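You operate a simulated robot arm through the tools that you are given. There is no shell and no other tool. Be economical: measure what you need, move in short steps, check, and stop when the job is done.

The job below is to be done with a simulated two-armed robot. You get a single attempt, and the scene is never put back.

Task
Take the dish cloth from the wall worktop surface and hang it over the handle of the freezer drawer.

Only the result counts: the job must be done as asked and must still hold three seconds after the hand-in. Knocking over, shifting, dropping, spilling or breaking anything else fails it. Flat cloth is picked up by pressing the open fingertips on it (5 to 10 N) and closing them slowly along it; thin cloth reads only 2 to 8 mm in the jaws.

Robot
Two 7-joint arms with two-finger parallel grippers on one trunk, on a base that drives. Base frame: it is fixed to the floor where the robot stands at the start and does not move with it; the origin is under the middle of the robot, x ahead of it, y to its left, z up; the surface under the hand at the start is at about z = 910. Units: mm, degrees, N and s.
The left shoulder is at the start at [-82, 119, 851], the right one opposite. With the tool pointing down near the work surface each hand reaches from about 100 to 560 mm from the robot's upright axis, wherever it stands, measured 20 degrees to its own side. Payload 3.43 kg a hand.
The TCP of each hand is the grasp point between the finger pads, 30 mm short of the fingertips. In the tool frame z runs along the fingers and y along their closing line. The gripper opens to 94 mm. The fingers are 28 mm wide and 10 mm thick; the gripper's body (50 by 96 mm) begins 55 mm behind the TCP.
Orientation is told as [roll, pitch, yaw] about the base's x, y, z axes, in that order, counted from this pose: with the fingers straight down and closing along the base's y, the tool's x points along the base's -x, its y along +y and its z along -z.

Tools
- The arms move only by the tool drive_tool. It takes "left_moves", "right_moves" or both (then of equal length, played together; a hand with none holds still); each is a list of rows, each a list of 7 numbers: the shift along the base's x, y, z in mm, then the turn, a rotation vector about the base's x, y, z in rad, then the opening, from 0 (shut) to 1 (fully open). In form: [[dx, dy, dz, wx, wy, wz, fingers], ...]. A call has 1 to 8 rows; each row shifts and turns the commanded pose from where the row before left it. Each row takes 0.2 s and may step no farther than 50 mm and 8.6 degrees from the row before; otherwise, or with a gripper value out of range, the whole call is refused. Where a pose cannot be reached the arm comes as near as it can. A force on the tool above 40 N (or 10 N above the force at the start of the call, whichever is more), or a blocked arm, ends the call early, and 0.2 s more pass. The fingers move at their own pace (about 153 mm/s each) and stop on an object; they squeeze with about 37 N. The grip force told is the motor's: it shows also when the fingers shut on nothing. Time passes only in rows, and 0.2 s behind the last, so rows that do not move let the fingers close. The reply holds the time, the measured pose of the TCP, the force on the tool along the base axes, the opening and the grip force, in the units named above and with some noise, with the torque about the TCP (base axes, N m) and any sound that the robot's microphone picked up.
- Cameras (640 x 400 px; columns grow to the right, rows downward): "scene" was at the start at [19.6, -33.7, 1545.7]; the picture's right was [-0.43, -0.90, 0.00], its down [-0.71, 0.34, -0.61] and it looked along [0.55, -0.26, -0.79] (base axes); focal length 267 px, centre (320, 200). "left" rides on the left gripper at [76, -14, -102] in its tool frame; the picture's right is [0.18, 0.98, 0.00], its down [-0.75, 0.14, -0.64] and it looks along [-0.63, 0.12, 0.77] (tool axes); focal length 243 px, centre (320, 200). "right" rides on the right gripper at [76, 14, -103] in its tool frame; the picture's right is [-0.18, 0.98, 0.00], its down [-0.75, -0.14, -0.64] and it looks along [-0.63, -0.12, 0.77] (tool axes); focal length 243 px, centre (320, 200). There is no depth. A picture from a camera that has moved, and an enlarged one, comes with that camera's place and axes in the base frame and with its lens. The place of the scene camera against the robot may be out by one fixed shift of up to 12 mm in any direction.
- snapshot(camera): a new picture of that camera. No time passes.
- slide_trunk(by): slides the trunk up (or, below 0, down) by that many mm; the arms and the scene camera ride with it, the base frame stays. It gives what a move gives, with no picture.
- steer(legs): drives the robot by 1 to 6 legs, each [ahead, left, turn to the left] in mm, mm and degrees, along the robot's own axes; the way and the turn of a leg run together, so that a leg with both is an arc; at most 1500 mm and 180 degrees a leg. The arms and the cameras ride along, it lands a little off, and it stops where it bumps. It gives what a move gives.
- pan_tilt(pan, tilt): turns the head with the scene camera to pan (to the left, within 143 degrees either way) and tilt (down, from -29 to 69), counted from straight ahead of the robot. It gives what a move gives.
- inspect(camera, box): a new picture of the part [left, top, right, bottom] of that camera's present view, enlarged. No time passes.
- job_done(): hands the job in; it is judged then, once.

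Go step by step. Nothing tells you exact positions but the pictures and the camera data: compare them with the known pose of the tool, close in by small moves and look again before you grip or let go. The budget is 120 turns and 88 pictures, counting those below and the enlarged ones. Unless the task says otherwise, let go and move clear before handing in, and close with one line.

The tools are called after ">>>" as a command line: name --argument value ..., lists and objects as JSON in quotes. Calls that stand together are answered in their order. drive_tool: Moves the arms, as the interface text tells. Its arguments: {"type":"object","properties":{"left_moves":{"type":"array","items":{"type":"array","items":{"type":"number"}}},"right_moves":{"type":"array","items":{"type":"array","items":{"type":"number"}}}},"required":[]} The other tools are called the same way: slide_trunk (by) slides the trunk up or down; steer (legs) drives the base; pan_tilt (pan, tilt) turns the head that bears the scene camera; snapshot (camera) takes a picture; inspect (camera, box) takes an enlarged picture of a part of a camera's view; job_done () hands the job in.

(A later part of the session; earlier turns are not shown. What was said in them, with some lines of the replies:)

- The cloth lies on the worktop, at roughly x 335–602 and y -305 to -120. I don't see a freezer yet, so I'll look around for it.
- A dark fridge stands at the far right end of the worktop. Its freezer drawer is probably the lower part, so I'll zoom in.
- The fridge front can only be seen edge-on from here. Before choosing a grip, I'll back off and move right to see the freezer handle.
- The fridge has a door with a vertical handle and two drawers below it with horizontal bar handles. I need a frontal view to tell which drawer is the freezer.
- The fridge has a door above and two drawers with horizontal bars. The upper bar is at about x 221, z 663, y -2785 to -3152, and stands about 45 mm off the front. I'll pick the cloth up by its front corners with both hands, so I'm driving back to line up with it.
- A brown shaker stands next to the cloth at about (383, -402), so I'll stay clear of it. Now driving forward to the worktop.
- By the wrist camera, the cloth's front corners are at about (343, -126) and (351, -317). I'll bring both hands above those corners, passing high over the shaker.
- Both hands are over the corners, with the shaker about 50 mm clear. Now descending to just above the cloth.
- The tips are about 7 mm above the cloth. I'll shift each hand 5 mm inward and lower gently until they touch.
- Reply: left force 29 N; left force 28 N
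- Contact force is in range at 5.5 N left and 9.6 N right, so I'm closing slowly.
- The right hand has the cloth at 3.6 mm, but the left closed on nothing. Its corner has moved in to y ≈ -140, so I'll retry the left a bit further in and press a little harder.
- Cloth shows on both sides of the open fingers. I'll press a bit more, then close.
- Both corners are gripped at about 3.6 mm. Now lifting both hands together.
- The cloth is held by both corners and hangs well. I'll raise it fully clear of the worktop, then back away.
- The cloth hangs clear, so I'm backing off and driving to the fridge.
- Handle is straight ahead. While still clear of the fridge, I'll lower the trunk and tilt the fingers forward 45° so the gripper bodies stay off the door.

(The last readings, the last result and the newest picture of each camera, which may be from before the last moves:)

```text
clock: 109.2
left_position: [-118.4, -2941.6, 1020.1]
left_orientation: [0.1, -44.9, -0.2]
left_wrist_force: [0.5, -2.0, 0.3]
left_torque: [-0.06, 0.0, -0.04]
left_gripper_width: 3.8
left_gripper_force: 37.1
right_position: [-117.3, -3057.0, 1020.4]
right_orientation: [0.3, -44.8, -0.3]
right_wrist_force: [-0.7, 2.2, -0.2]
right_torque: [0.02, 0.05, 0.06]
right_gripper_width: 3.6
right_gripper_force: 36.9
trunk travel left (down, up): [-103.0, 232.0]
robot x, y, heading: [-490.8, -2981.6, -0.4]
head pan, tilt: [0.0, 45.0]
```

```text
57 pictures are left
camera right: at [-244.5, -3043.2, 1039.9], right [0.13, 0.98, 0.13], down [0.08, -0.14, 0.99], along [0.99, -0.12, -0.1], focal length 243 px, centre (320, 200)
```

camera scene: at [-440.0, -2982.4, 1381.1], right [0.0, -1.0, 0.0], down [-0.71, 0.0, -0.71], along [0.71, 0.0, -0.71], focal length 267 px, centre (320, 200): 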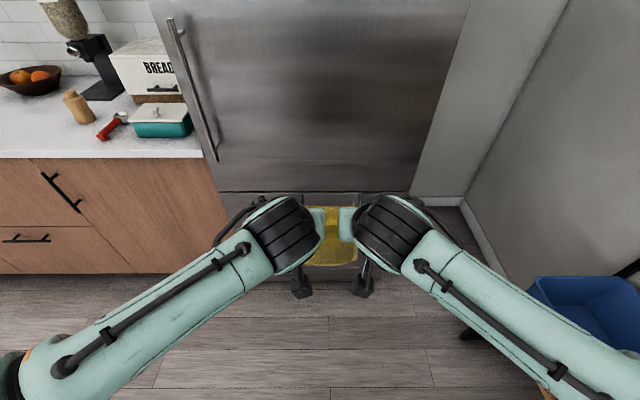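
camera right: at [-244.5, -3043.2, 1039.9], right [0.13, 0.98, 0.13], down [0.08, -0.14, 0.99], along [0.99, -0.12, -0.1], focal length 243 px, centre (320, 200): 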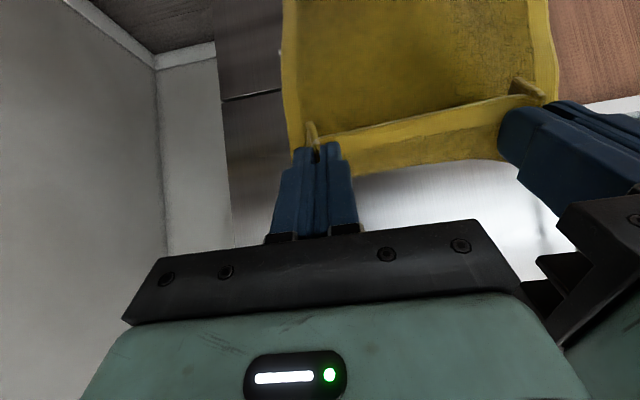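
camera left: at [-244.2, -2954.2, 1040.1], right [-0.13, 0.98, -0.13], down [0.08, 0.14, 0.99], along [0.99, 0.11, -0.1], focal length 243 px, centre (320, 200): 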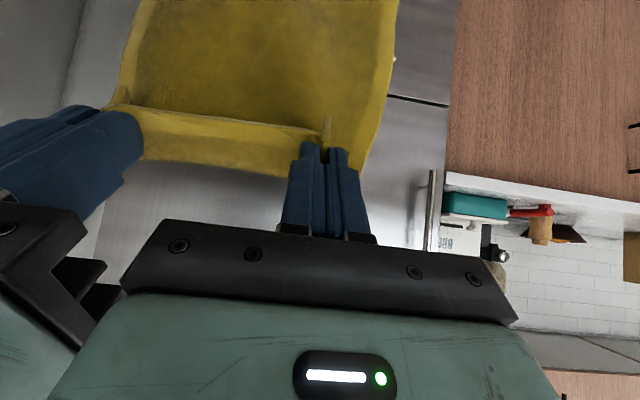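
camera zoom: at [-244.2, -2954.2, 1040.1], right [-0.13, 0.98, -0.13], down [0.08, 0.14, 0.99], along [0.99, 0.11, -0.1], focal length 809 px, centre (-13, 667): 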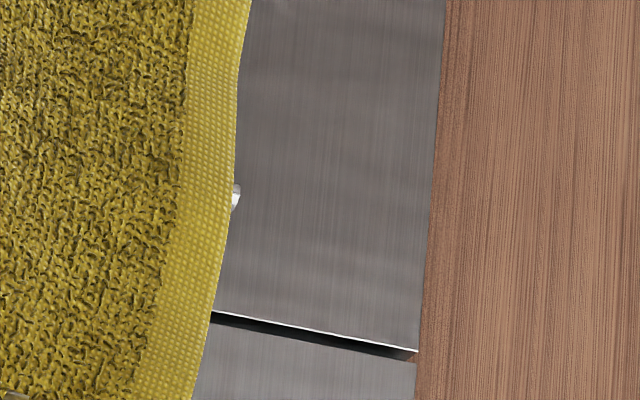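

The handle ends just show at the cloth's edges. Correcting for the scene camera's shift, I put the bar at about x 232, z 665. I'll move closer and lower to triangulate it with the wrist camera.

>>> steer --legs '[[180, 0, 0.4]]'

>>> slide_trunk --by -100

>>> snapshot --camera "left"

>>> snapshot --camera "right"

>>> snapshot --camera "scene"

```text
clock: 110.7
left_position: [60.8, -2939.6, 1019.2]
left_orientation: [0.2, -44.7, -0.2]
left_wrist_force: [1.2, -2.3, -0.5]
left_torque: [-0.05, 0.03, -0.06]
left_gripper_width: 3.8
left_gripper_force: 37.0
right_position: [60.1, -3056.7, 1020.5]
right_orientation: [0.1, -44.6, -0.2]
right_wrist_force: [-0.2, 1.9, -0.5]
right_torque: [0.02, 0.03, 0.03]
right_gripper_width: 3.5
right_gripper_force: 37.0
trunk travel left (down, up): [-103.0, 232.0]
robot x, y, heading: [-313.8, -2984.6, 0.1]
head pan, tilt: [0.0, 45.0]
```

```text
clock: 112.1
left_position: [59.1, -2939.7, 920.9]
left_orientation: [0.0, -44.7, -0.2]
left_wrist_force: [-0.5, -2.0, 0.7]
left_torque: [-0.02, 0.01, -0.05]
left_gripper_width: 3.5
left_gripper_force: 36.8
right_position: [60.5, -3058.0, 921.0]
right_orientation: [0.3, -44.7, -0.2]
right_wrist_force: [-0.7, 2.5, 1.2]
right_torque: [0.02, 0.02, 0.03]
right_gripper_width: 3.7
right_gripper_force: 37.0
trunk travel left (down, up): [-3.0, 332.0]
robot x, y, heading: [-312.9, -2981.2, 0.2]
head pan, tilt: [0.0, 45.0]
```

```text
56 pictures are left
camera left: at [-65.9, -2954.1, 940.3], right [-0.13, 0.98, -0.13], down [0.08, 0.14, 0.99], along [0.99, 0.12, -0.1], focal length 243 px, centre (320, 200)
```

left: 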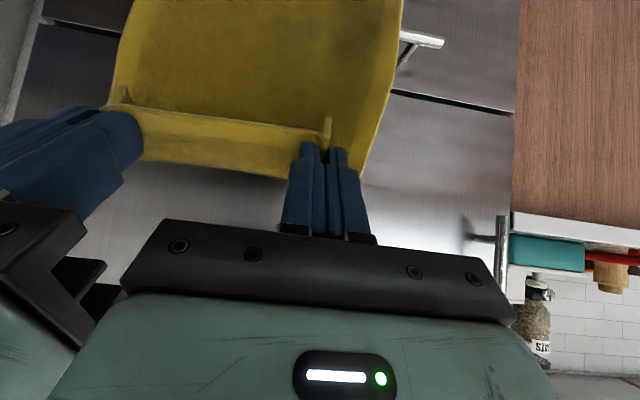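

```text
55 pictures are left
camera right: at [-66.2, -3043.0, 940.0], right [0.13, 0.98, 0.13], down [0.08, -0.14, 0.99], along [0.99, -0.12, -0.1], focal length 243 px, centre (320, 200)
```

right: 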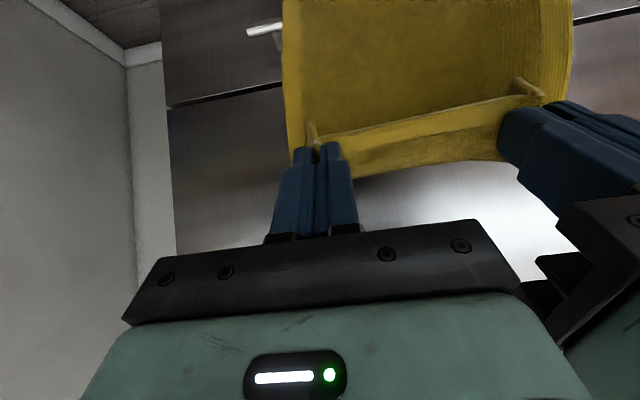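

```text
54 pictures are left
camera scene: at [-232.4, -2982.8, 1280.5], right [0.0, -1.0, 0.0], down [-0.71, 0.0, -0.71], along [0.71, 0.0, -0.71], focal length 267 px, centre (320, 200)
```

scene: 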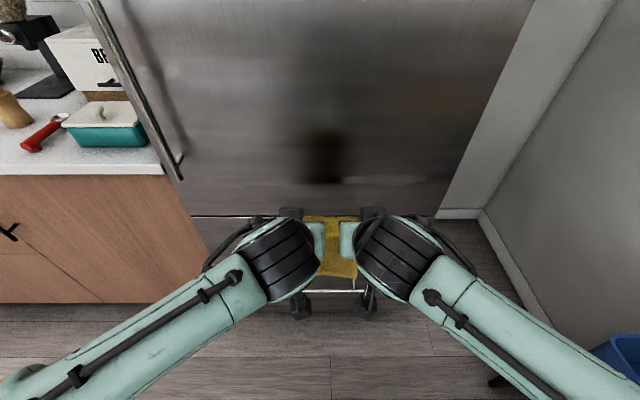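

>>> inspect --camera "left" --box '[370, 10, 470, 110]'

>>> inspect --camera "right" --box '[220, 0, 320, 100]'

```text
4.00 times, centred on (420, 60) of left
camera zoom: at [-65.9, -2954.1, 940.3], right [-0.13, 0.98, -0.13], down [0.08, 0.14, 0.99], along [0.99, 0.12, -0.1], focal length 970 px, centre (-80, 760)
```

zoom: 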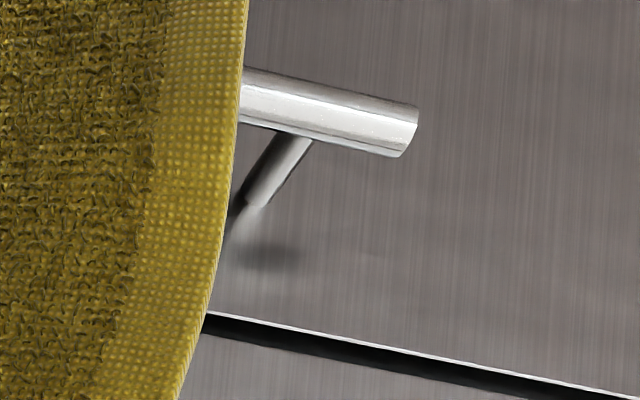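

```text
4.00 times, centred on (270, 50) of right
camera zoom: at [-66.2, -3043.0, 940.0], right [0.13, 0.98, 0.13], down [0.08, -0.14, 0.99], along [0.99, -0.12, -0.1], focal length 970 px, centre (520, 800)
```

zoom: 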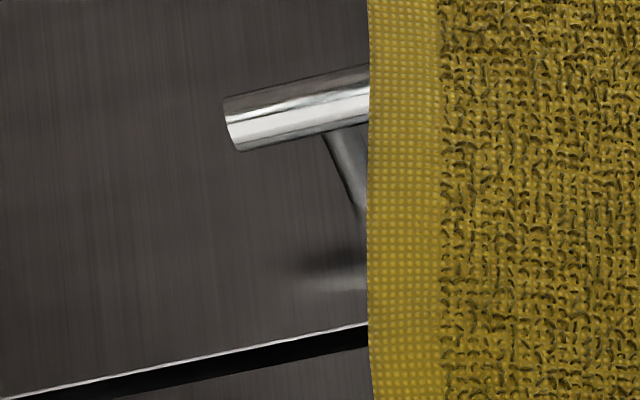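

Triangulated: bar centre at x ≈ 223, z ≈ 672, about 16 mm thick, posts at y ≈ -2822 and -3106, and fridge face at x ≈ 270. I'll raise the cloth above the bar, then drive in while shifting left to centre it.

>>> slide_trunk --by 85

>>> steer --legs '[[100, 33, 0]]'

>>> snapshot --camera "left"

>>> pan_tilt --pan 0 --tilt 60

>>> snapshot --camera "scene"

```text
clock: 113.3
left_position: [60.4, -2940.6, 1005.0]
left_orientation: [0.3, -44.7, -0.2]
left_wrist_force: [0.0, -2.4, -0.3]
left_torque: [-0.1, -0.02, -0.06]
left_gripper_width: 3.6
left_gripper_force: 36.5
right_position: [60.2, -3056.6, 1006.0]
right_orientation: [0.3, -44.8, -0.2]
right_wrist_force: [-0.7, 1.6, 0.0]
right_torque: [0.0, 0.06, 0.0]
right_gripper_width: 3.9
right_gripper_force: 37.6
trunk travel left (down, up): [-88.0, 247.0]
robot x, y, heading: [-311.2, -2980.6, -0.0]
head pan, tilt: [0.0, 45.0]
```

```text
clock: 114.5
left_position: [161.1, -2906.5, 1005.2]
left_orientation: [0.1, -44.7, -0.2]
left_wrist_force: [1.1, -1.4, 0.7]
left_torque: [-0.04, 0.01, -0.07]
left_gripper_width: 3.7
left_gripper_force: 37.2
right_position: [160.3, -3024.0, 1004.7]
right_orientation: [0.2, -44.7, -0.2]
right_wrist_force: [-0.4, 2.8, -0.1]
right_torque: [0.03, 0.03, 0.04]
right_gripper_width: 3.5
right_gripper_force: 37.1
trunk travel left (down, up): [-88.0, 247.0]
robot x, y, heading: [-216.7, -2947.9, -0.0]
head pan, tilt: [0.0, 45.0]
```

```text
51 pictures are left
camera left: at [35.0, -2921.0, 1025.1], right [-0.13, 0.98, -0.13], down [0.08, 0.14, 0.99], along [0.99, 0.12, -0.1], focal length 243 px, centre (320, 200)
```

left: 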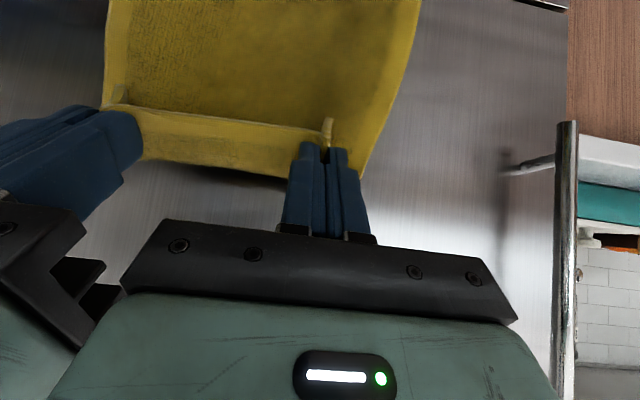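

```text
clock: 115.2
left_position: [160.6, -2907.5, 1006.9]
left_orientation: [0.2, -44.8, -0.3]
left_wrist_force: [-0.6, -1.4, 0.0]
left_torque: [-0.07, 0.02, -0.01]
left_gripper_width: 3.9
left_gripper_force: 36.9
right_position: [159.8, -3024.4, 1006.4]
right_orientation: [0.3, -44.6, -0.2]
right_wrist_force: [-0.3, 2.3, -0.3]
right_torque: [0.03, 0.05, 0.02]
right_gripper_width: 3.4
right_gripper_force: 37.1
trunk travel left (down, up): [-88.0, 247.0]
robot x, y, heading: [-214.6, -2944.6, -0.1]
head pan, tilt: [0.0, 60.0]
```

```text
50 pictures are left
camera scene: at [-171.0, -2949.9, 1344.8], right [0.0, -1.0, 0.0], down [-0.87, 0.0, -0.5], along [0.5, 0.0, -0.87], focal length 267 px, centre (320, 200)
```

scene: 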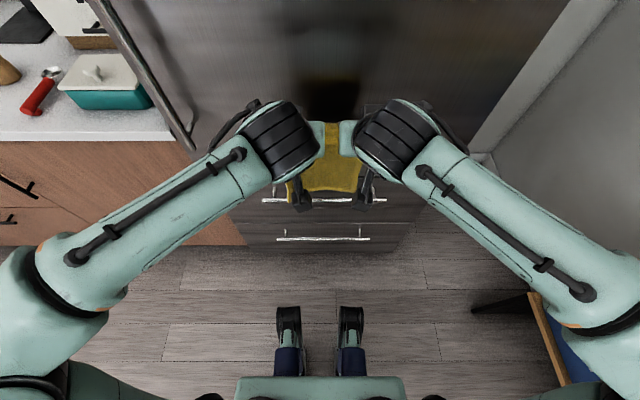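

The scene view now shows the cloth's bottom edge above the bar. I'll move the hands forward in small steps until the cloth hangs over the gap behind it.

>>> drive_tool --left_moves '[[10, 0, 0, 0, 0, 0, 0], [12, 0, 0, 0, 0, 0, 0], [12, 0, 0, 0, 0, 0, 0], [12, 0, 0, 0, 0, 0, 0], [12, 0, 0, 0, 0, 0, 0], [8, 0, 0, 0, 0, 0, 0], [0, 0, 0, 0, 0, 0, 0], [0, 0, 0, 0, 0, 0, 0]]' --right_moves '[[10, 0, 0, 0, 0, 0, 0], [12, 0, 0, 0, 0, 0, 0], [12, 0, 0, 0, 0, 0, 0], [12, 0, 0, 0, 0, 0, 0], [12, 0, 0, 0, 0, 0, 0], [8, 0, 0, 0, 0, 0, 0], [0, 0, 0, 0, 0, 0, 0], [0, 0, 0, 0, 0, 0, 0]]'

>>> inspect --camera "scene" --box '[220, 80, 420, 260]'

>>> snapshot --camera "left"

```text
clock: 117.0
left_position: [226.2, -2906.8, 1006.2]
left_orientation: [0.1, -44.7, -0.2]
left_wrist_force: [-0.3, -1.5, -0.3]
left_torque: [-0.01, 0.02, -0.04]
left_gripper_width: 3.9
left_gripper_force: 37.0
right_position: [226.3, -3024.4, 1005.9]
right_orientation: [0.2, -44.7, -0.3]
right_wrist_force: [0.9, 1.9, -0.1]
right_torque: [-0.02, 0.05, 0.06]
right_gripper_width: 3.2
right_gripper_force: 36.9
trunk travel left (down, up): [-88.0, 247.0]
robot x, y, heading: [-214.7, -2947.6, -0.2]
head pan, tilt: [0.0, 60.0]
```

```text
2.22 times, centred on (320, 170) of scene
camera zoom: at [-171.0, -2949.9, 1344.8], right [0.0, -1.0, 0.0], down [-0.87, 0.0, -0.5], along [0.5, 0.0, -0.87], focal length 594 px, centre (320, 267)
```

zoom: 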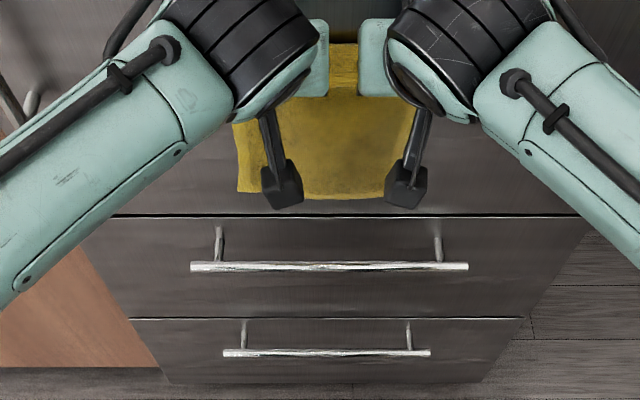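

```text
48 pictures are left
camera left: at [101.0, -2920.9, 1025.6], right [-0.13, 0.98, -0.13], down [0.08, 0.14, 0.99], along [0.99, 0.12, -0.1], focal length 243 px, centre (320, 200)
```

left: 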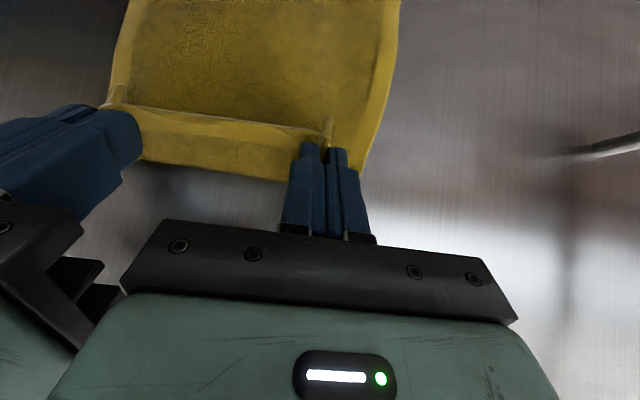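

The cloth hangs well centred between the posts. I'll advance 6 mm more and lower until the bottom edge nears the bar.

>>> drive_tool --left_moves '[[3, 0, 0, 0, 0, 0, 0], [3, 0, 0, 0, 0, 0, 0], [0, 0, 0, 0, 0, 0, 0]]' --right_moves '[[3, 0, 0, 0, 0, 0, 0], [3, 0, 0, 0, 0, 0, 0], [0, 0, 0, 0, 0, 0, 0]]'

>>> slide_trunk --by -60

>>> inspect --camera "scene" --box '[220, 100, 420, 260]'

```text
clock: 117.8
left_position: [232.7, -2906.7, 1005.6]
left_orientation: [0.2, -44.7, -0.2]
left_wrist_force: [-0.7, -2.8, 1.0]
left_torque: [-0.04, 0.01, -0.04]
left_gripper_width: 3.7
left_gripper_force: 37.1
right_position: [232.7, -3024.5, 1006.2]
right_orientation: [0.1, -44.7, -0.2]
right_wrist_force: [-0.2, 2.2, -0.6]
right_torque: [0.05, 0.0, 0.06]
right_gripper_width: 3.7
right_gripper_force: 36.8
trunk travel left (down, up): [-88.0, 247.0]
robot x, y, heading: [-217.9, -2947.3, 0.0]
head pan, tilt: [0.0, 60.0]
```

```text
clock: 118.8
left_position: [231.4, -2908.4, 944.8]
left_orientation: [0.2, -44.7, -0.2]
left_wrist_force: [0.2, -1.9, 0.7]
left_torque: [-0.04, 0.03, -0.01]
left_gripper_width: 3.8
left_gripper_force: 37.1
right_position: [232.7, -3024.7, 945.3]
right_orientation: [0.3, -44.7, -0.1]
right_wrist_force: [-0.8, 2.0, 0.0]
right_torque: [0.01, 0.02, 0.02]
right_gripper_width: 3.4
right_gripper_force: 36.7
trunk travel left (down, up): [-28.0, 307.0]
robot x, y, heading: [-217.4, -2950.2, -0.2]
head pan, tilt: [0.0, 60.0]
```

```text
2.50 times, centred on (320, 180) of scene
camera zoom: at [-151.0, -2949.9, 1280.8], right [0.0, -1.0, 0.0], down [-0.87, 0.0, -0.5], along [0.5, 0.0, -0.87], focal length 668 px, centre (320, 250)
```

zoom: 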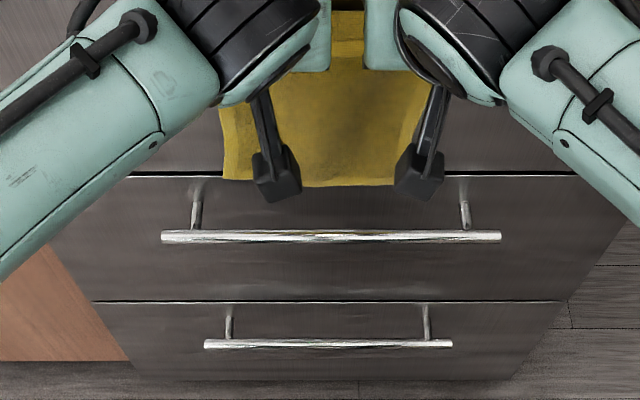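

The bottom edge is just above the gap and behind the bar line. I'll lower it a bit and check that it enters the gap.

>>> drive_tool --left_moves '[[0, 0, -15, 0, 0, 0, 0], [0, 0, -15, 0, 0, 0, 0], [0, 0, -15, 0, 0, 0, 0], [0, 0, 0, 0, 0, 0, 0]]' --right_moves '[[0, 0, -15, 0, 0, 0, 0], [0, 0, -15, 0, 0, 0, 0], [0, 0, -15, 0, 0, 0, 0], [0, 0, 0, 0, 0, 0, 0]]'

>>> inspect --camera "scene" --box '[220, 100, 420, 260]'

```text
clock: 119.8
left_position: [232.5, -2907.9, 899.5]
left_orientation: [0.2, -44.8, -0.2]
left_wrist_force: [-0.7, -2.6, 0.9]
left_torque: [-0.06, -0.02, -0.05]
left_gripper_width: 3.8
left_gripper_force: 36.9
right_position: [233.1, -3025.1, 899.7]
right_orientation: [0.3, -44.8, -0.1]
right_wrist_force: [-0.4, 1.8, -0.4]
right_torque: [-0.01, 0.04, 0.06]
right_gripper_width: 3.6
right_gripper_force: 37.0
trunk travel left (down, up): [-28.0, 307.0]
robot x, y, heading: [-217.4, -2951.6, 0.2]
head pan, tilt: [0.0, 60.0]
```

```text
2.50 times, centred on (320, 180) of scene
camera zoom: at [-150.9, -2949.9, 1280.8], right [0.0, -1.0, 0.0], down [-0.87, 0.0, -0.5], along [0.5, 0.0, -0.87], focal length 668 px, centre (320, 250)
```

zoom: 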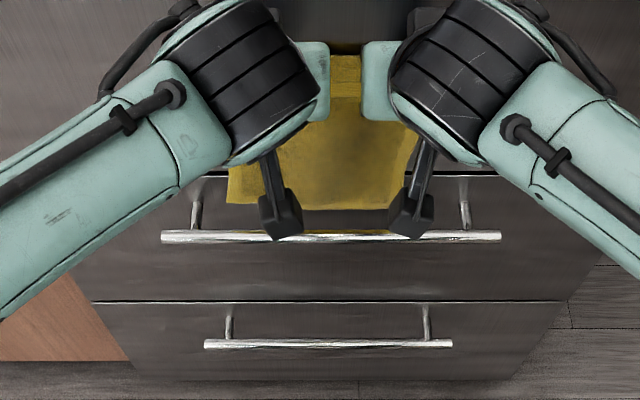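

>>> drive_tool --left_moves '[[0, 0, -12, 0, 0, 0, 0], [0, 0, -12, 0, 0, 0, 0], [0, 0, -12, 0, 0, 0, 0], [0, 0, 0, 0, 0, 0, 0]]' --right_moves '[[0, 0, -12, 0, 0, 0, 0], [0, 0, -12, 0, 0, 0, 0], [0, 0, -12, 0, 0, 0, 0], [0, 0, 0, 0, 0, 0, 0]]'

>>> inspect --camera "scene" --box '[220, 100, 420, 260]'

```text
clock: 120.8
left_position: [231.2, -2906.4, 862.7]
left_orientation: [0.3, -44.7, -0.3]
left_wrist_force: [-0.1, -2.6, 0.3]
left_torque: [-0.08, 0.04, -0.07]
left_gripper_width: 3.5
left_gripper_force: 36.8
right_position: [233.5, -3024.5, 864.3]
right_orientation: [0.3, -44.6, -0.2]
right_wrist_force: [0.3, 2.8, -0.7]
right_torque: [0.02, 0.03, 0.05]
right_gripper_width: 3.4
right_gripper_force: 37.4
trunk travel left (down, up): [-28.0, 307.0]
robot x, y, heading: [-214.0, -2950.8, -0.2]
head pan, tilt: [0.0, 60.0]
```

```text
2.50 times, centred on (320, 180) of scene
camera zoom: at [-150.9, -2949.9, 1280.8], right [0.0, -1.0, 0.0], down [-0.87, 0.0, -0.5], along [0.5, 0.0, -0.87], focal length 668 px, centre (320, 250)
```

zoom: 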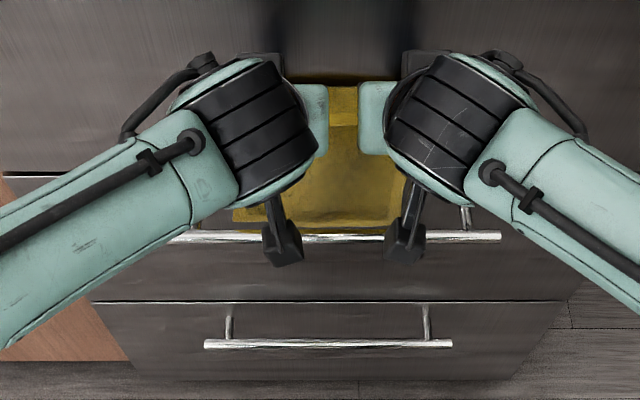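

>>> inspect --camera "scene" --box '[275, 160, 365, 216]'

```text
7.11 times, centred on (320, 188) of scene
camera zoom: at [-150.9, -2949.9, 1280.8], right [0.0, -1.0, 0.0], down [-0.87, 0.0, -0.5], along [0.5, 0.0, -0.87], focal length 1899 px, centre (320, 285)
```

zoom: 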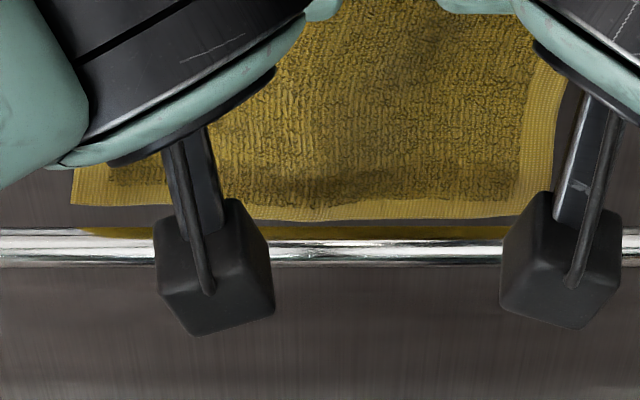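

The bottom edge is clearly behind the bar, with a strip of drawer front visible between them. Continuing down.

>>> drive_tool --left_moves '[[0, 0, -12, 0, 0, 0, 0], [0, 0, -12, 0, 0, 0, 0], [0, 0, -12, 0, 0, 0, 0], [0, 0, 0, 0, 0, 0, 0]]' --right_moves '[[0, 0, -12, 0, 0, 0, 0], [0, 0, -12, 0, 0, 0, 0], [0, 0, -12, 0, 0, 0, 0], [0, 0, 0, 0, 0, 0, 0]]'

>>> inspect --camera "scene" --box '[260, 140, 380, 240]'

```text
clock: 121.8
left_position: [232.5, -2906.9, 827.0]
left_orientation: [0.1, -44.7, -0.2]
left_wrist_force: [-0.3, -2.7, 0.7]
left_torque: [-0.06, -0.01, -0.04]
left_gripper_width: 3.3
left_gripper_force: 36.8
right_position: [233.0, -3023.9, 828.5]
right_orientation: [0.3, -44.7, -0.2]
right_wrist_force: [-0.7, 2.8, -0.2]
right_torque: [0.03, 0.02, 0.05]
right_gripper_width: 3.4
right_gripper_force: 37.3
trunk travel left (down, up): [-28.0, 307.0]
robot x, y, heading: [-213.8, -2948.9, -0.1]
head pan, tilt: [0.0, 60.0]
```

```text
4.00 times, centred on (320, 190) of scene
camera zoom: at [-150.9, -2949.9, 1280.8], right [0.0, -1.0, 0.0], down [-0.87, 0.0, -0.5], along [0.5, 0.0, -0.87], focal length 1068 px, centre (320, 240)
```

zoom: 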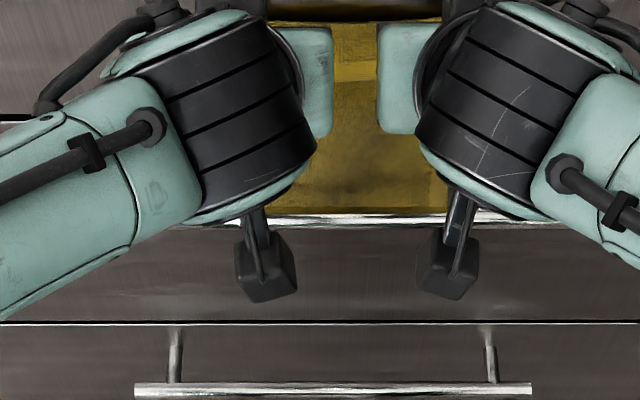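

The cloth now runs down behind the bar. I'll lower 35 mm more to reach about halfway, then look before wrapping it to the front.

>>> drive_tool --left_moves '[[0, 0, -12, 0, 0, 0, 0], [0, 0, -12, 0, 0, 0, 0], [0, 0, -10, 0, 0, 0, 0], [0, 0, 0, 0, 0, 0, 0]]' --right_moves '[[0, 0, -12, 0, 0, 0, 0], [0, 0, -12, 0, 0, 0, 0], [0, 0, -10, 0, 0, 0, 0], [0, 0, 0, 0, 0, 0, 0]]'

>>> snapshot --camera "scene"

>>> snapshot --camera "left"

```text
clock: 122.8
left_position: [231.6, -2906.7, 793.4]
left_orientation: [0.1, -44.7, -0.3]
left_wrist_force: [-0.1, -2.0, 0.4]
left_torque: [-0.02, -0.01, -0.04]
left_gripper_width: 3.8
left_gripper_force: 37.4
right_position: [233.1, -3024.3, 794.7]
right_orientation: [0.2, -44.7, -0.3]
right_wrist_force: [0.1, 1.8, -0.4]
right_torque: [0.01, 0.02, 0.03]
right_gripper_width: 3.7
right_gripper_force: 36.3
trunk travel left (down, up): [-28.0, 307.0]
robot x, y, heading: [-215.6, -2951.7, -0.4]
head pan, tilt: [0.0, 60.0]
```

```text
42 pictures are left
camera scene: at [-150.9, -2949.9, 1280.8], right [0.0, -1.0, 0.0], down [-0.87, 0.0, -0.5], along [0.5, 0.0, -0.87], focal length 267 px, centre (320, 200)
```

scene: 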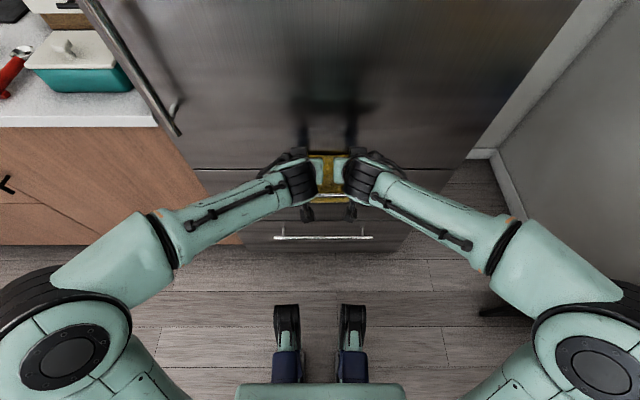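

```text
41 pictures are left
camera left: at [106.3, -2921.2, 813.8], right [-0.13, 0.98, -0.13], down [0.08, 0.14, 0.99], along [0.99, 0.12, -0.1], focal length 243 px, centre (320, 200)
```

left: 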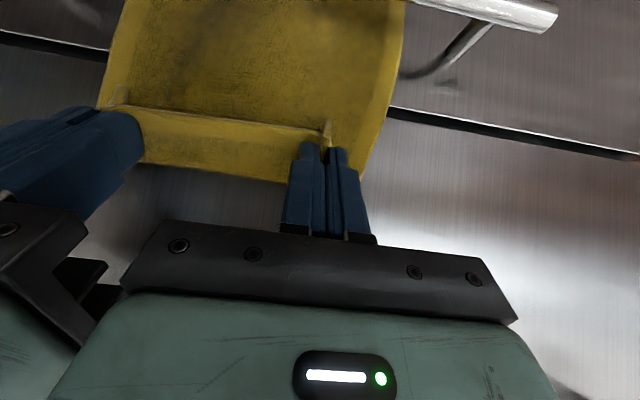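

The wrist view confirms the cloth goes behind the bar. Now bringing the held edge back and down over the front.

>>> drive_tool --left_moves '[[-14, 0, -2, 0, 0, 0, 0], [-14, 0, -4, 0, 0, 0, 0], [-14, 0, -8, 0, 0, 0, 0], [-14, 0, -10, 0, 0, 0, 0], [-14, 0, -14, 0, 0, 0, 0], [-14, 0, -14, 0, 0, 0, 0], [0, 0, 0, 0, 0, 0, 0]]' --right_moves '[[-14, 0, -2, 0, 0, 0, 0], [-14, 0, -4, 0, 0, 0, 0], [-14, 0, -8, 0, 0, 0, 0], [-14, 0, -10, 0, 0, 0, 0], [-14, 0, -14, 0, 0, 0, 0], [-14, 0, -14, 0, 0, 0, 0], [0, 0, 0, 0, 0, 0, 0]]'

>>> snapshot --camera "left"

>>> inspect --camera "scene" --box '[240, 130, 400, 260]'

```text
clock: 124.4
left_position: [149.1, -2906.8, 742.2]
left_orientation: [0.2, -44.6, -0.2]
left_wrist_force: [0.7, -2.8, -0.1]
left_torque: [-0.02, 0.04, -0.07]
left_gripper_width: 3.6
left_gripper_force: 36.9
right_position: [148.3, -3024.3, 743.0]
right_orientation: [0.3, -44.7, -0.3]
right_wrist_force: [-0.8, 2.9, 0.1]
right_torque: [0.02, -0.04, 0.05]
right_gripper_width: 3.6
right_gripper_force: 37.0
trunk travel left (down, up): [-28.0, 307.0]
robot x, y, heading: [-213.5, -2948.0, -0.3]
head pan, tilt: [0.0, 60.0]
```

```text
40 pictures are left
camera left: at [22.8, -2920.7, 762.8], right [-0.13, 0.98, -0.13], down [0.08, 0.14, 0.99], along [0.99, 0.12, -0.1], focal length 243 px, centre (320, 200)
```

left: 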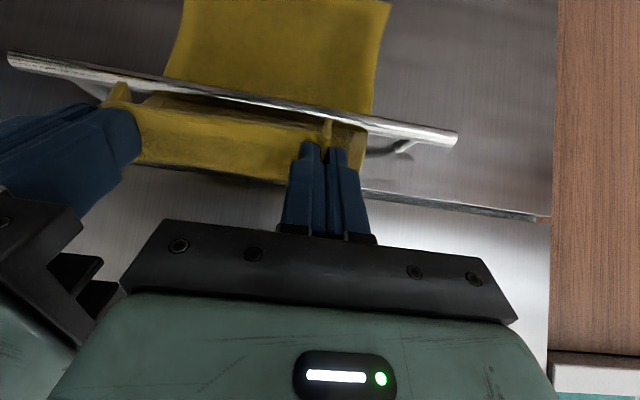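

```text
3.08 times, centred on (320, 195) of scene
camera zoom: at [-150.8, -2949.9, 1280.8], right [0.0, -1.0, 0.0], down [-0.87, 0.0, -0.5], along [0.5, 0.0, -0.87], focal length 822 px, centre (320, 215)
```

zoom: 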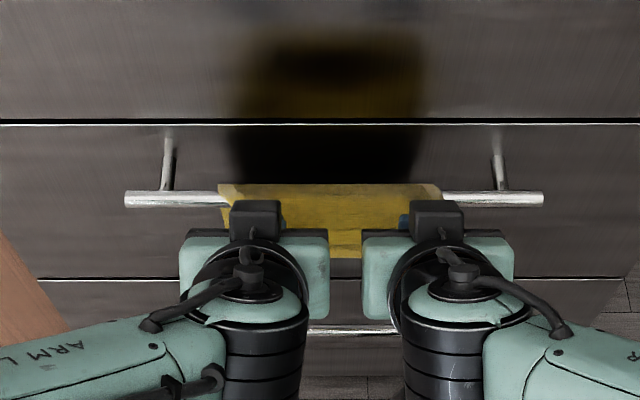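

The cloth is draped over the bar. Now lowering the held edge on the front side.

>>> drive_tool --left_moves '[[-4, 0, -14, 0, 0, 0, 0], [-2, 0, -14, 0, 0, 0, 0], [0, 0, -14, 0, 0, 0, 0], [4, 0, -14, 0, 0, 0, 0], [6, 0, -14, 0, 0, 0, 0], [6, 0, -14, 0, 0, 0, 0], [3, 0, -14, 0, 0, 0, 0], [0, 0, 0, 0, 0, 0, 0]]' --right_moves '[[-4, 0, -14, 0, 0, 0, 0], [-2, 0, -14, 0, 0, 0, 0], [0, 0, -14, 0, 0, 0, 0], [4, 0, -14, 0, 0, 0, 0], [6, 0, -14, 0, 0, 0, 0], [6, 0, -14, 0, 0, 0, 0], [3, 0, -14, 0, 0, 0, 0], [0, 0, 0, 0, 0, 0, 0]]'

>>> snapshot --camera "left"

>>> inspect --camera "scene" --box '[240, 130, 400, 260]'

```text
clock: 126.2
left_position: [160.9, -2907.5, 642.4]
left_orientation: [0.1, -44.6, -0.2]
left_wrist_force: [-0.7, -1.8, 1.0]
left_torque: [-0.05, 0.02, -0.03]
left_gripper_width: 3.8
left_gripper_force: 36.7
right_position: [162.9, -3024.1, 644.1]
right_orientation: [0.2, -44.7, -0.3]
right_wrist_force: [0.5, 0.7, -0.1]
right_torque: [0.03, 0.0, 0.02]
right_gripper_width: 3.7
right_gripper_force: 36.8
trunk travel left (down, up): [-28.0, 307.0]
robot x, y, heading: [-215.2, -2945.2, -0.0]
head pan, tilt: [0.0, 60.0]
```

```text
38 pictures are left
camera left: at [35.0, -2921.2, 663.7], right [-0.13, 0.98, -0.13], down [0.08, 0.14, 0.99], along [0.99, 0.12, -0.1], focal length 243 px, centre (320, 200)
```

left: 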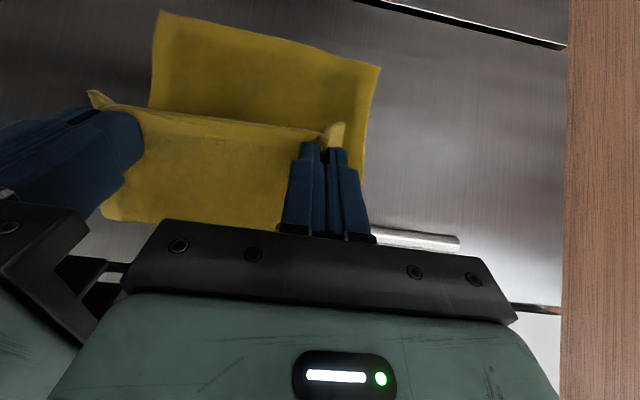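

```text
3.08 times, centred on (320, 195) of scene
camera zoom: at [-150.9, -2949.9, 1280.8], right [0.0, -1.0, 0.0], down [-0.87, 0.0, -0.5], along [0.5, 0.0, -0.87], focal length 822 px, centre (320, 215)
```

zoom: 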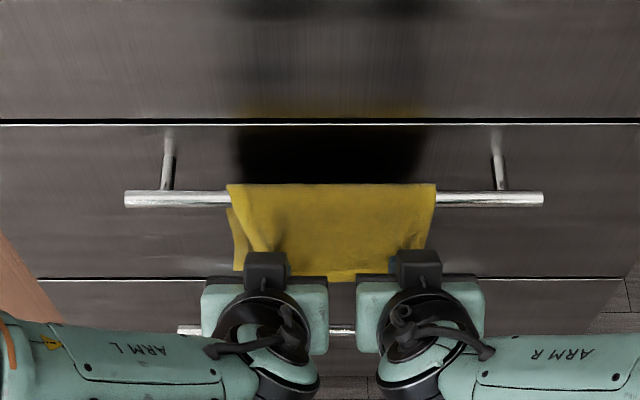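

The cloth hangs over the bar, a little longer at the back. I'll pull the front down about 30 mm to balance it before releasing.

>>> drive_tool --left_moves '[[0, 0, -8, 0, 0, 0, 0], [0, 0, -8, 0, 0, 0, 0], [2, 0, -8, 0, 0, 0, 0], [3, 0, -8, 0, 0, 0, 0], [0, 0, 0, 0, 0, 0, 0]]' --right_moves '[[0, 0, -8, 0, 0, 0, 0], [0, 0, -8, 0, 0, 0, 0], [2, 0, -8, 0, 0, 0, 0], [3, 0, -8, 0, 0, 0, 0], [0, 0, 0, 0, 0, 0, 0]]'

>>> snapshot --camera "left"

```text
clock: 127.4
left_position: [168.1, -2907.4, 611.0]
left_orientation: [0.1, -44.6, -0.2]
left_wrist_force: [1.2, -1.5, 0.5]
left_torque: [-0.02, 0.03, -0.01]
left_gripper_width: 3.8
left_gripper_force: 36.7
right_position: [166.7, -3024.3, 613.3]
right_orientation: [0.2, -44.7, -0.1]
right_wrist_force: [0.2, 2.2, -0.1]
right_torque: [0.02, 0.02, 0.02]
right_gripper_width: 3.3
right_gripper_force: 37.1
trunk travel left (down, up): [-28.0, 307.0]
robot x, y, heading: [-212.6, -2949.9, -0.3]
head pan, tilt: [0.0, 60.0]
```

```text
36 pictures are left
camera left: at [41.9, -2921.1, 631.9], right [-0.13, 0.98, -0.13], down [0.08, 0.14, 0.99], along [0.99, 0.12, -0.1], focal length 243 px, centre (320, 200)
```

left: 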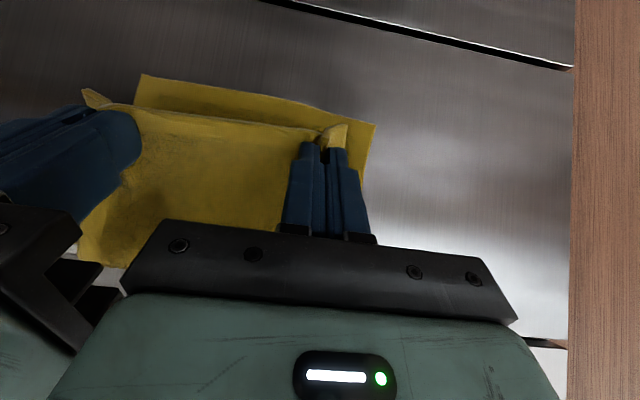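

Balanced enough: about 145 mm behind and 110 mm in front. Opening the fingers gently and retreating.

>>> drive_tool --left_moves '[[0, 0, 0, 0, 0, 0, 0.1], [0, 0, 0, 0, 0, 0, 0.2], [0, 0, 0, 0, 0, 0, 0.35], [-3, 0, 0, 0, 0, 0, 0.35], [-6, 0, 0, 0, 0, 0, 0.35], [-10, 0, 0, 0, 0, 0, 0.35], [-12, 0, 0, 0, 0, 0, 0.35], [-15, 0, 0, 0, 0, 0, 0.35]]' --right_moves '[[0, 0, 0, 0, 0, 0, 0.1], [0, 0, 0, 0, 0, 0, 0.2], [0, 0, 0, 0, 0, 0, 0.35], [-3, 0, 0, 0, 0, 0, 0.35], [-6, 0, 0, 0, 0, 0, 0.35], [-10, 0, 0, 0, 0, 0, 0.35], [-12, 0, 0, 0, 0, 0, 0.35], [-15, 0, 0, 0, 0, 0, 0.35]]'

>>> snapshot --camera "left"

>>> inspect --camera "scene" --box '[240, 130, 400, 260]'

```text
clock: 129.2
left_position: [119.5, -2908.3, 610.7]
left_orientation: [0.3, -44.8, -0.3]
left_wrist_force: [-0.4, 0.2, -0.7]
left_torque: [0.0, -0.04, 0.01]
left_gripper_width: 32.8
left_gripper_force: 0.0
right_position: [119.1, -3025.5, 612.8]
right_orientation: [0.2, -44.7, -0.2]
right_wrist_force: [-0.4, 1.0, 0.2]
right_torque: [0.03, 0.02, 0.02]
right_gripper_width: 32.8
right_gripper_force: 0.0
trunk travel left (down, up): [-28.0, 307.0]
robot x, y, heading: [-217.7, -2949.1, -0.0]
head pan, tilt: [0.0, 60.0]
```

```text
35 pictures are left
camera left: at [-5.9, -2920.9, 631.5], right [-0.13, 0.98, -0.13], down [0.08, 0.14, 0.99], along [0.99, 0.12, -0.1], focal length 243 px, centre (320, 200)
```

left: 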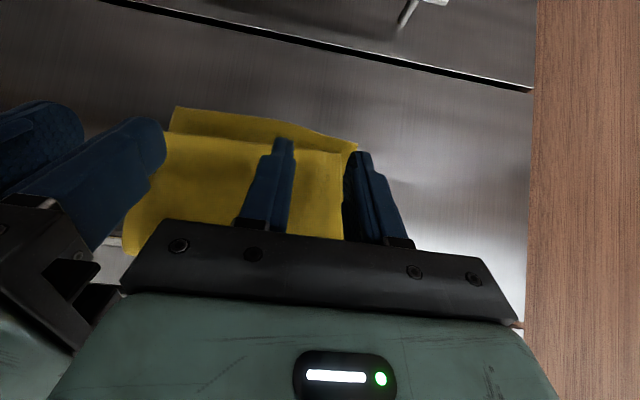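

```text
3.08 times, centred on (320, 195) of scene
camera zoom: at [-151.0, -2949.9, 1280.8], right [0.0, -1.0, 0.0], down [-0.87, 0.0, -0.5], along [0.5, 0.0, -0.87], focal length 822 px, centre (320, 215)
```

zoom: 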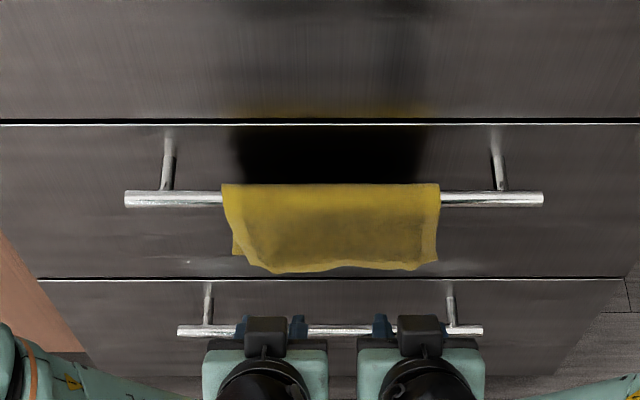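

The cloth has let go cleanly and hangs over the bar on both sides. I'll back off and check that it stays.

>>> steer --legs '[[-250, 0, 0]]'

>>> pan_tilt --pan 0 --tilt 45

>>> snapshot --camera "scene"

>>> snapshot --camera "left"

```text
clock: 131.1
left_position: [-131.3, -2907.9, 611.1]
left_orientation: [0.2, -44.8, -0.4]
left_wrist_force: [0.1, -0.7, -0.2]
left_torque: [0.0, 0.0, -0.01]
left_gripper_width: 32.9
left_gripper_force: 0.1
right_position: [-130.3, -3025.7, 612.6]
right_orientation: [0.3, -44.7, -0.5]
right_wrist_force: [-0.3, 0.3, -0.9]
right_torque: [0.02, -0.02, 0.02]
right_gripper_width: 32.9
right_gripper_force: 0.0
trunk travel left (down, up): [-28.0, 307.0]
robot x, y, heading: [-462.4, -2947.7, 0.0]
head pan, tilt: [0.0, 60.0]
```

```text
clock: 131.8
left_position: [-130.1, -2906.9, 611.9]
left_orientation: [0.2, -44.7, -0.4]
left_wrist_force: [-0.1, 0.4, -0.2]
left_torque: [0.0, -0.02, 0.0]
left_gripper_width: 32.8
left_gripper_force: 0.0
right_position: [-129.6, -3025.2, 613.0]
right_orientation: [0.2, -44.7, -0.4]
right_wrist_force: [0.6, -0.5, -0.9]
right_torque: [-0.02, 0.01, 0.01]
right_gripper_width: 33.1
right_gripper_force: 0.0
trunk travel left (down, up): [-28.0, 307.0]
robot x, y, heading: [-465.3, -2942.2, 0.1]
head pan, tilt: [0.0, 45.0]
```

```text
33 pictures are left
camera scene: at [-386.9, -2949.3, 1300.2], right [-0.01, -1.0, 0.0], down [-0.71, 0.0, -0.71], along [0.71, 0.0, -0.71], focal length 267 px, centre (320, 200)
```

scene: 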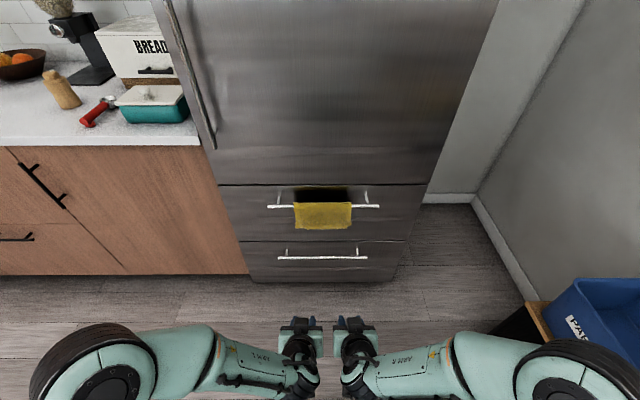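

```text
32 pictures are left
camera left: at [-256.3, -2920.6, 631.5], right [-0.13, 0.98, -0.13], down [0.08, 0.14, 0.99], along [0.99, 0.11, -0.1], focal length 243 px, centre (320, 200)
```

left: 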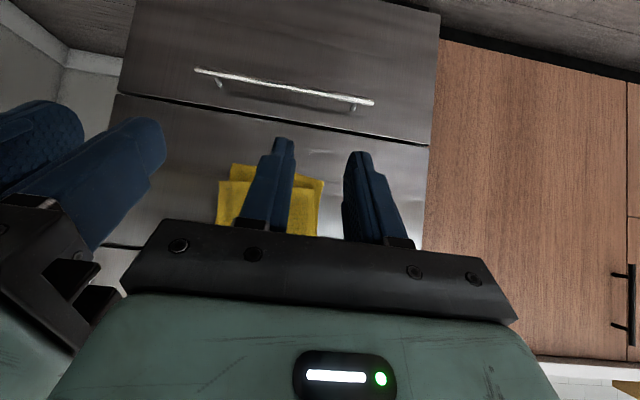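

The cloth hangs steadily and the robot is clear. One last zoom to look for markings that say which drawer is the freezer.

>>> inspect --camera "scene" --box '[210, 170, 440, 290]'

```text
2.78 times, centred on (325, 230) of scene
camera zoom: at [-386.9, -2949.3, 1300.2], right [-0.01, -1.0, 0.0], down [-0.71, 0.0, -0.71], along [0.71, 0.0, -0.71], focal length 743 px, centre (306, 116)
```

zoom: 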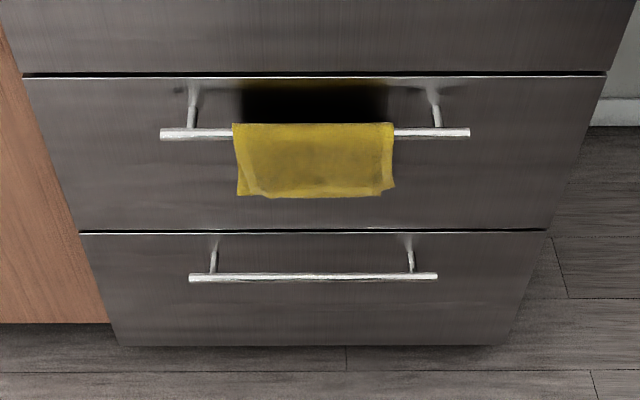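

The cloth hangs stably over the upper freezer drawer's handle, and neither drawer carries a marking. Handing in.

>>> job_done

```text
The job is handed in.
```

The dish cloth is hanging over the handle of the upper of the fridge's two lower drawers; neither drawer is labelled, so taking the upper one as the freezer drawer was my guess.
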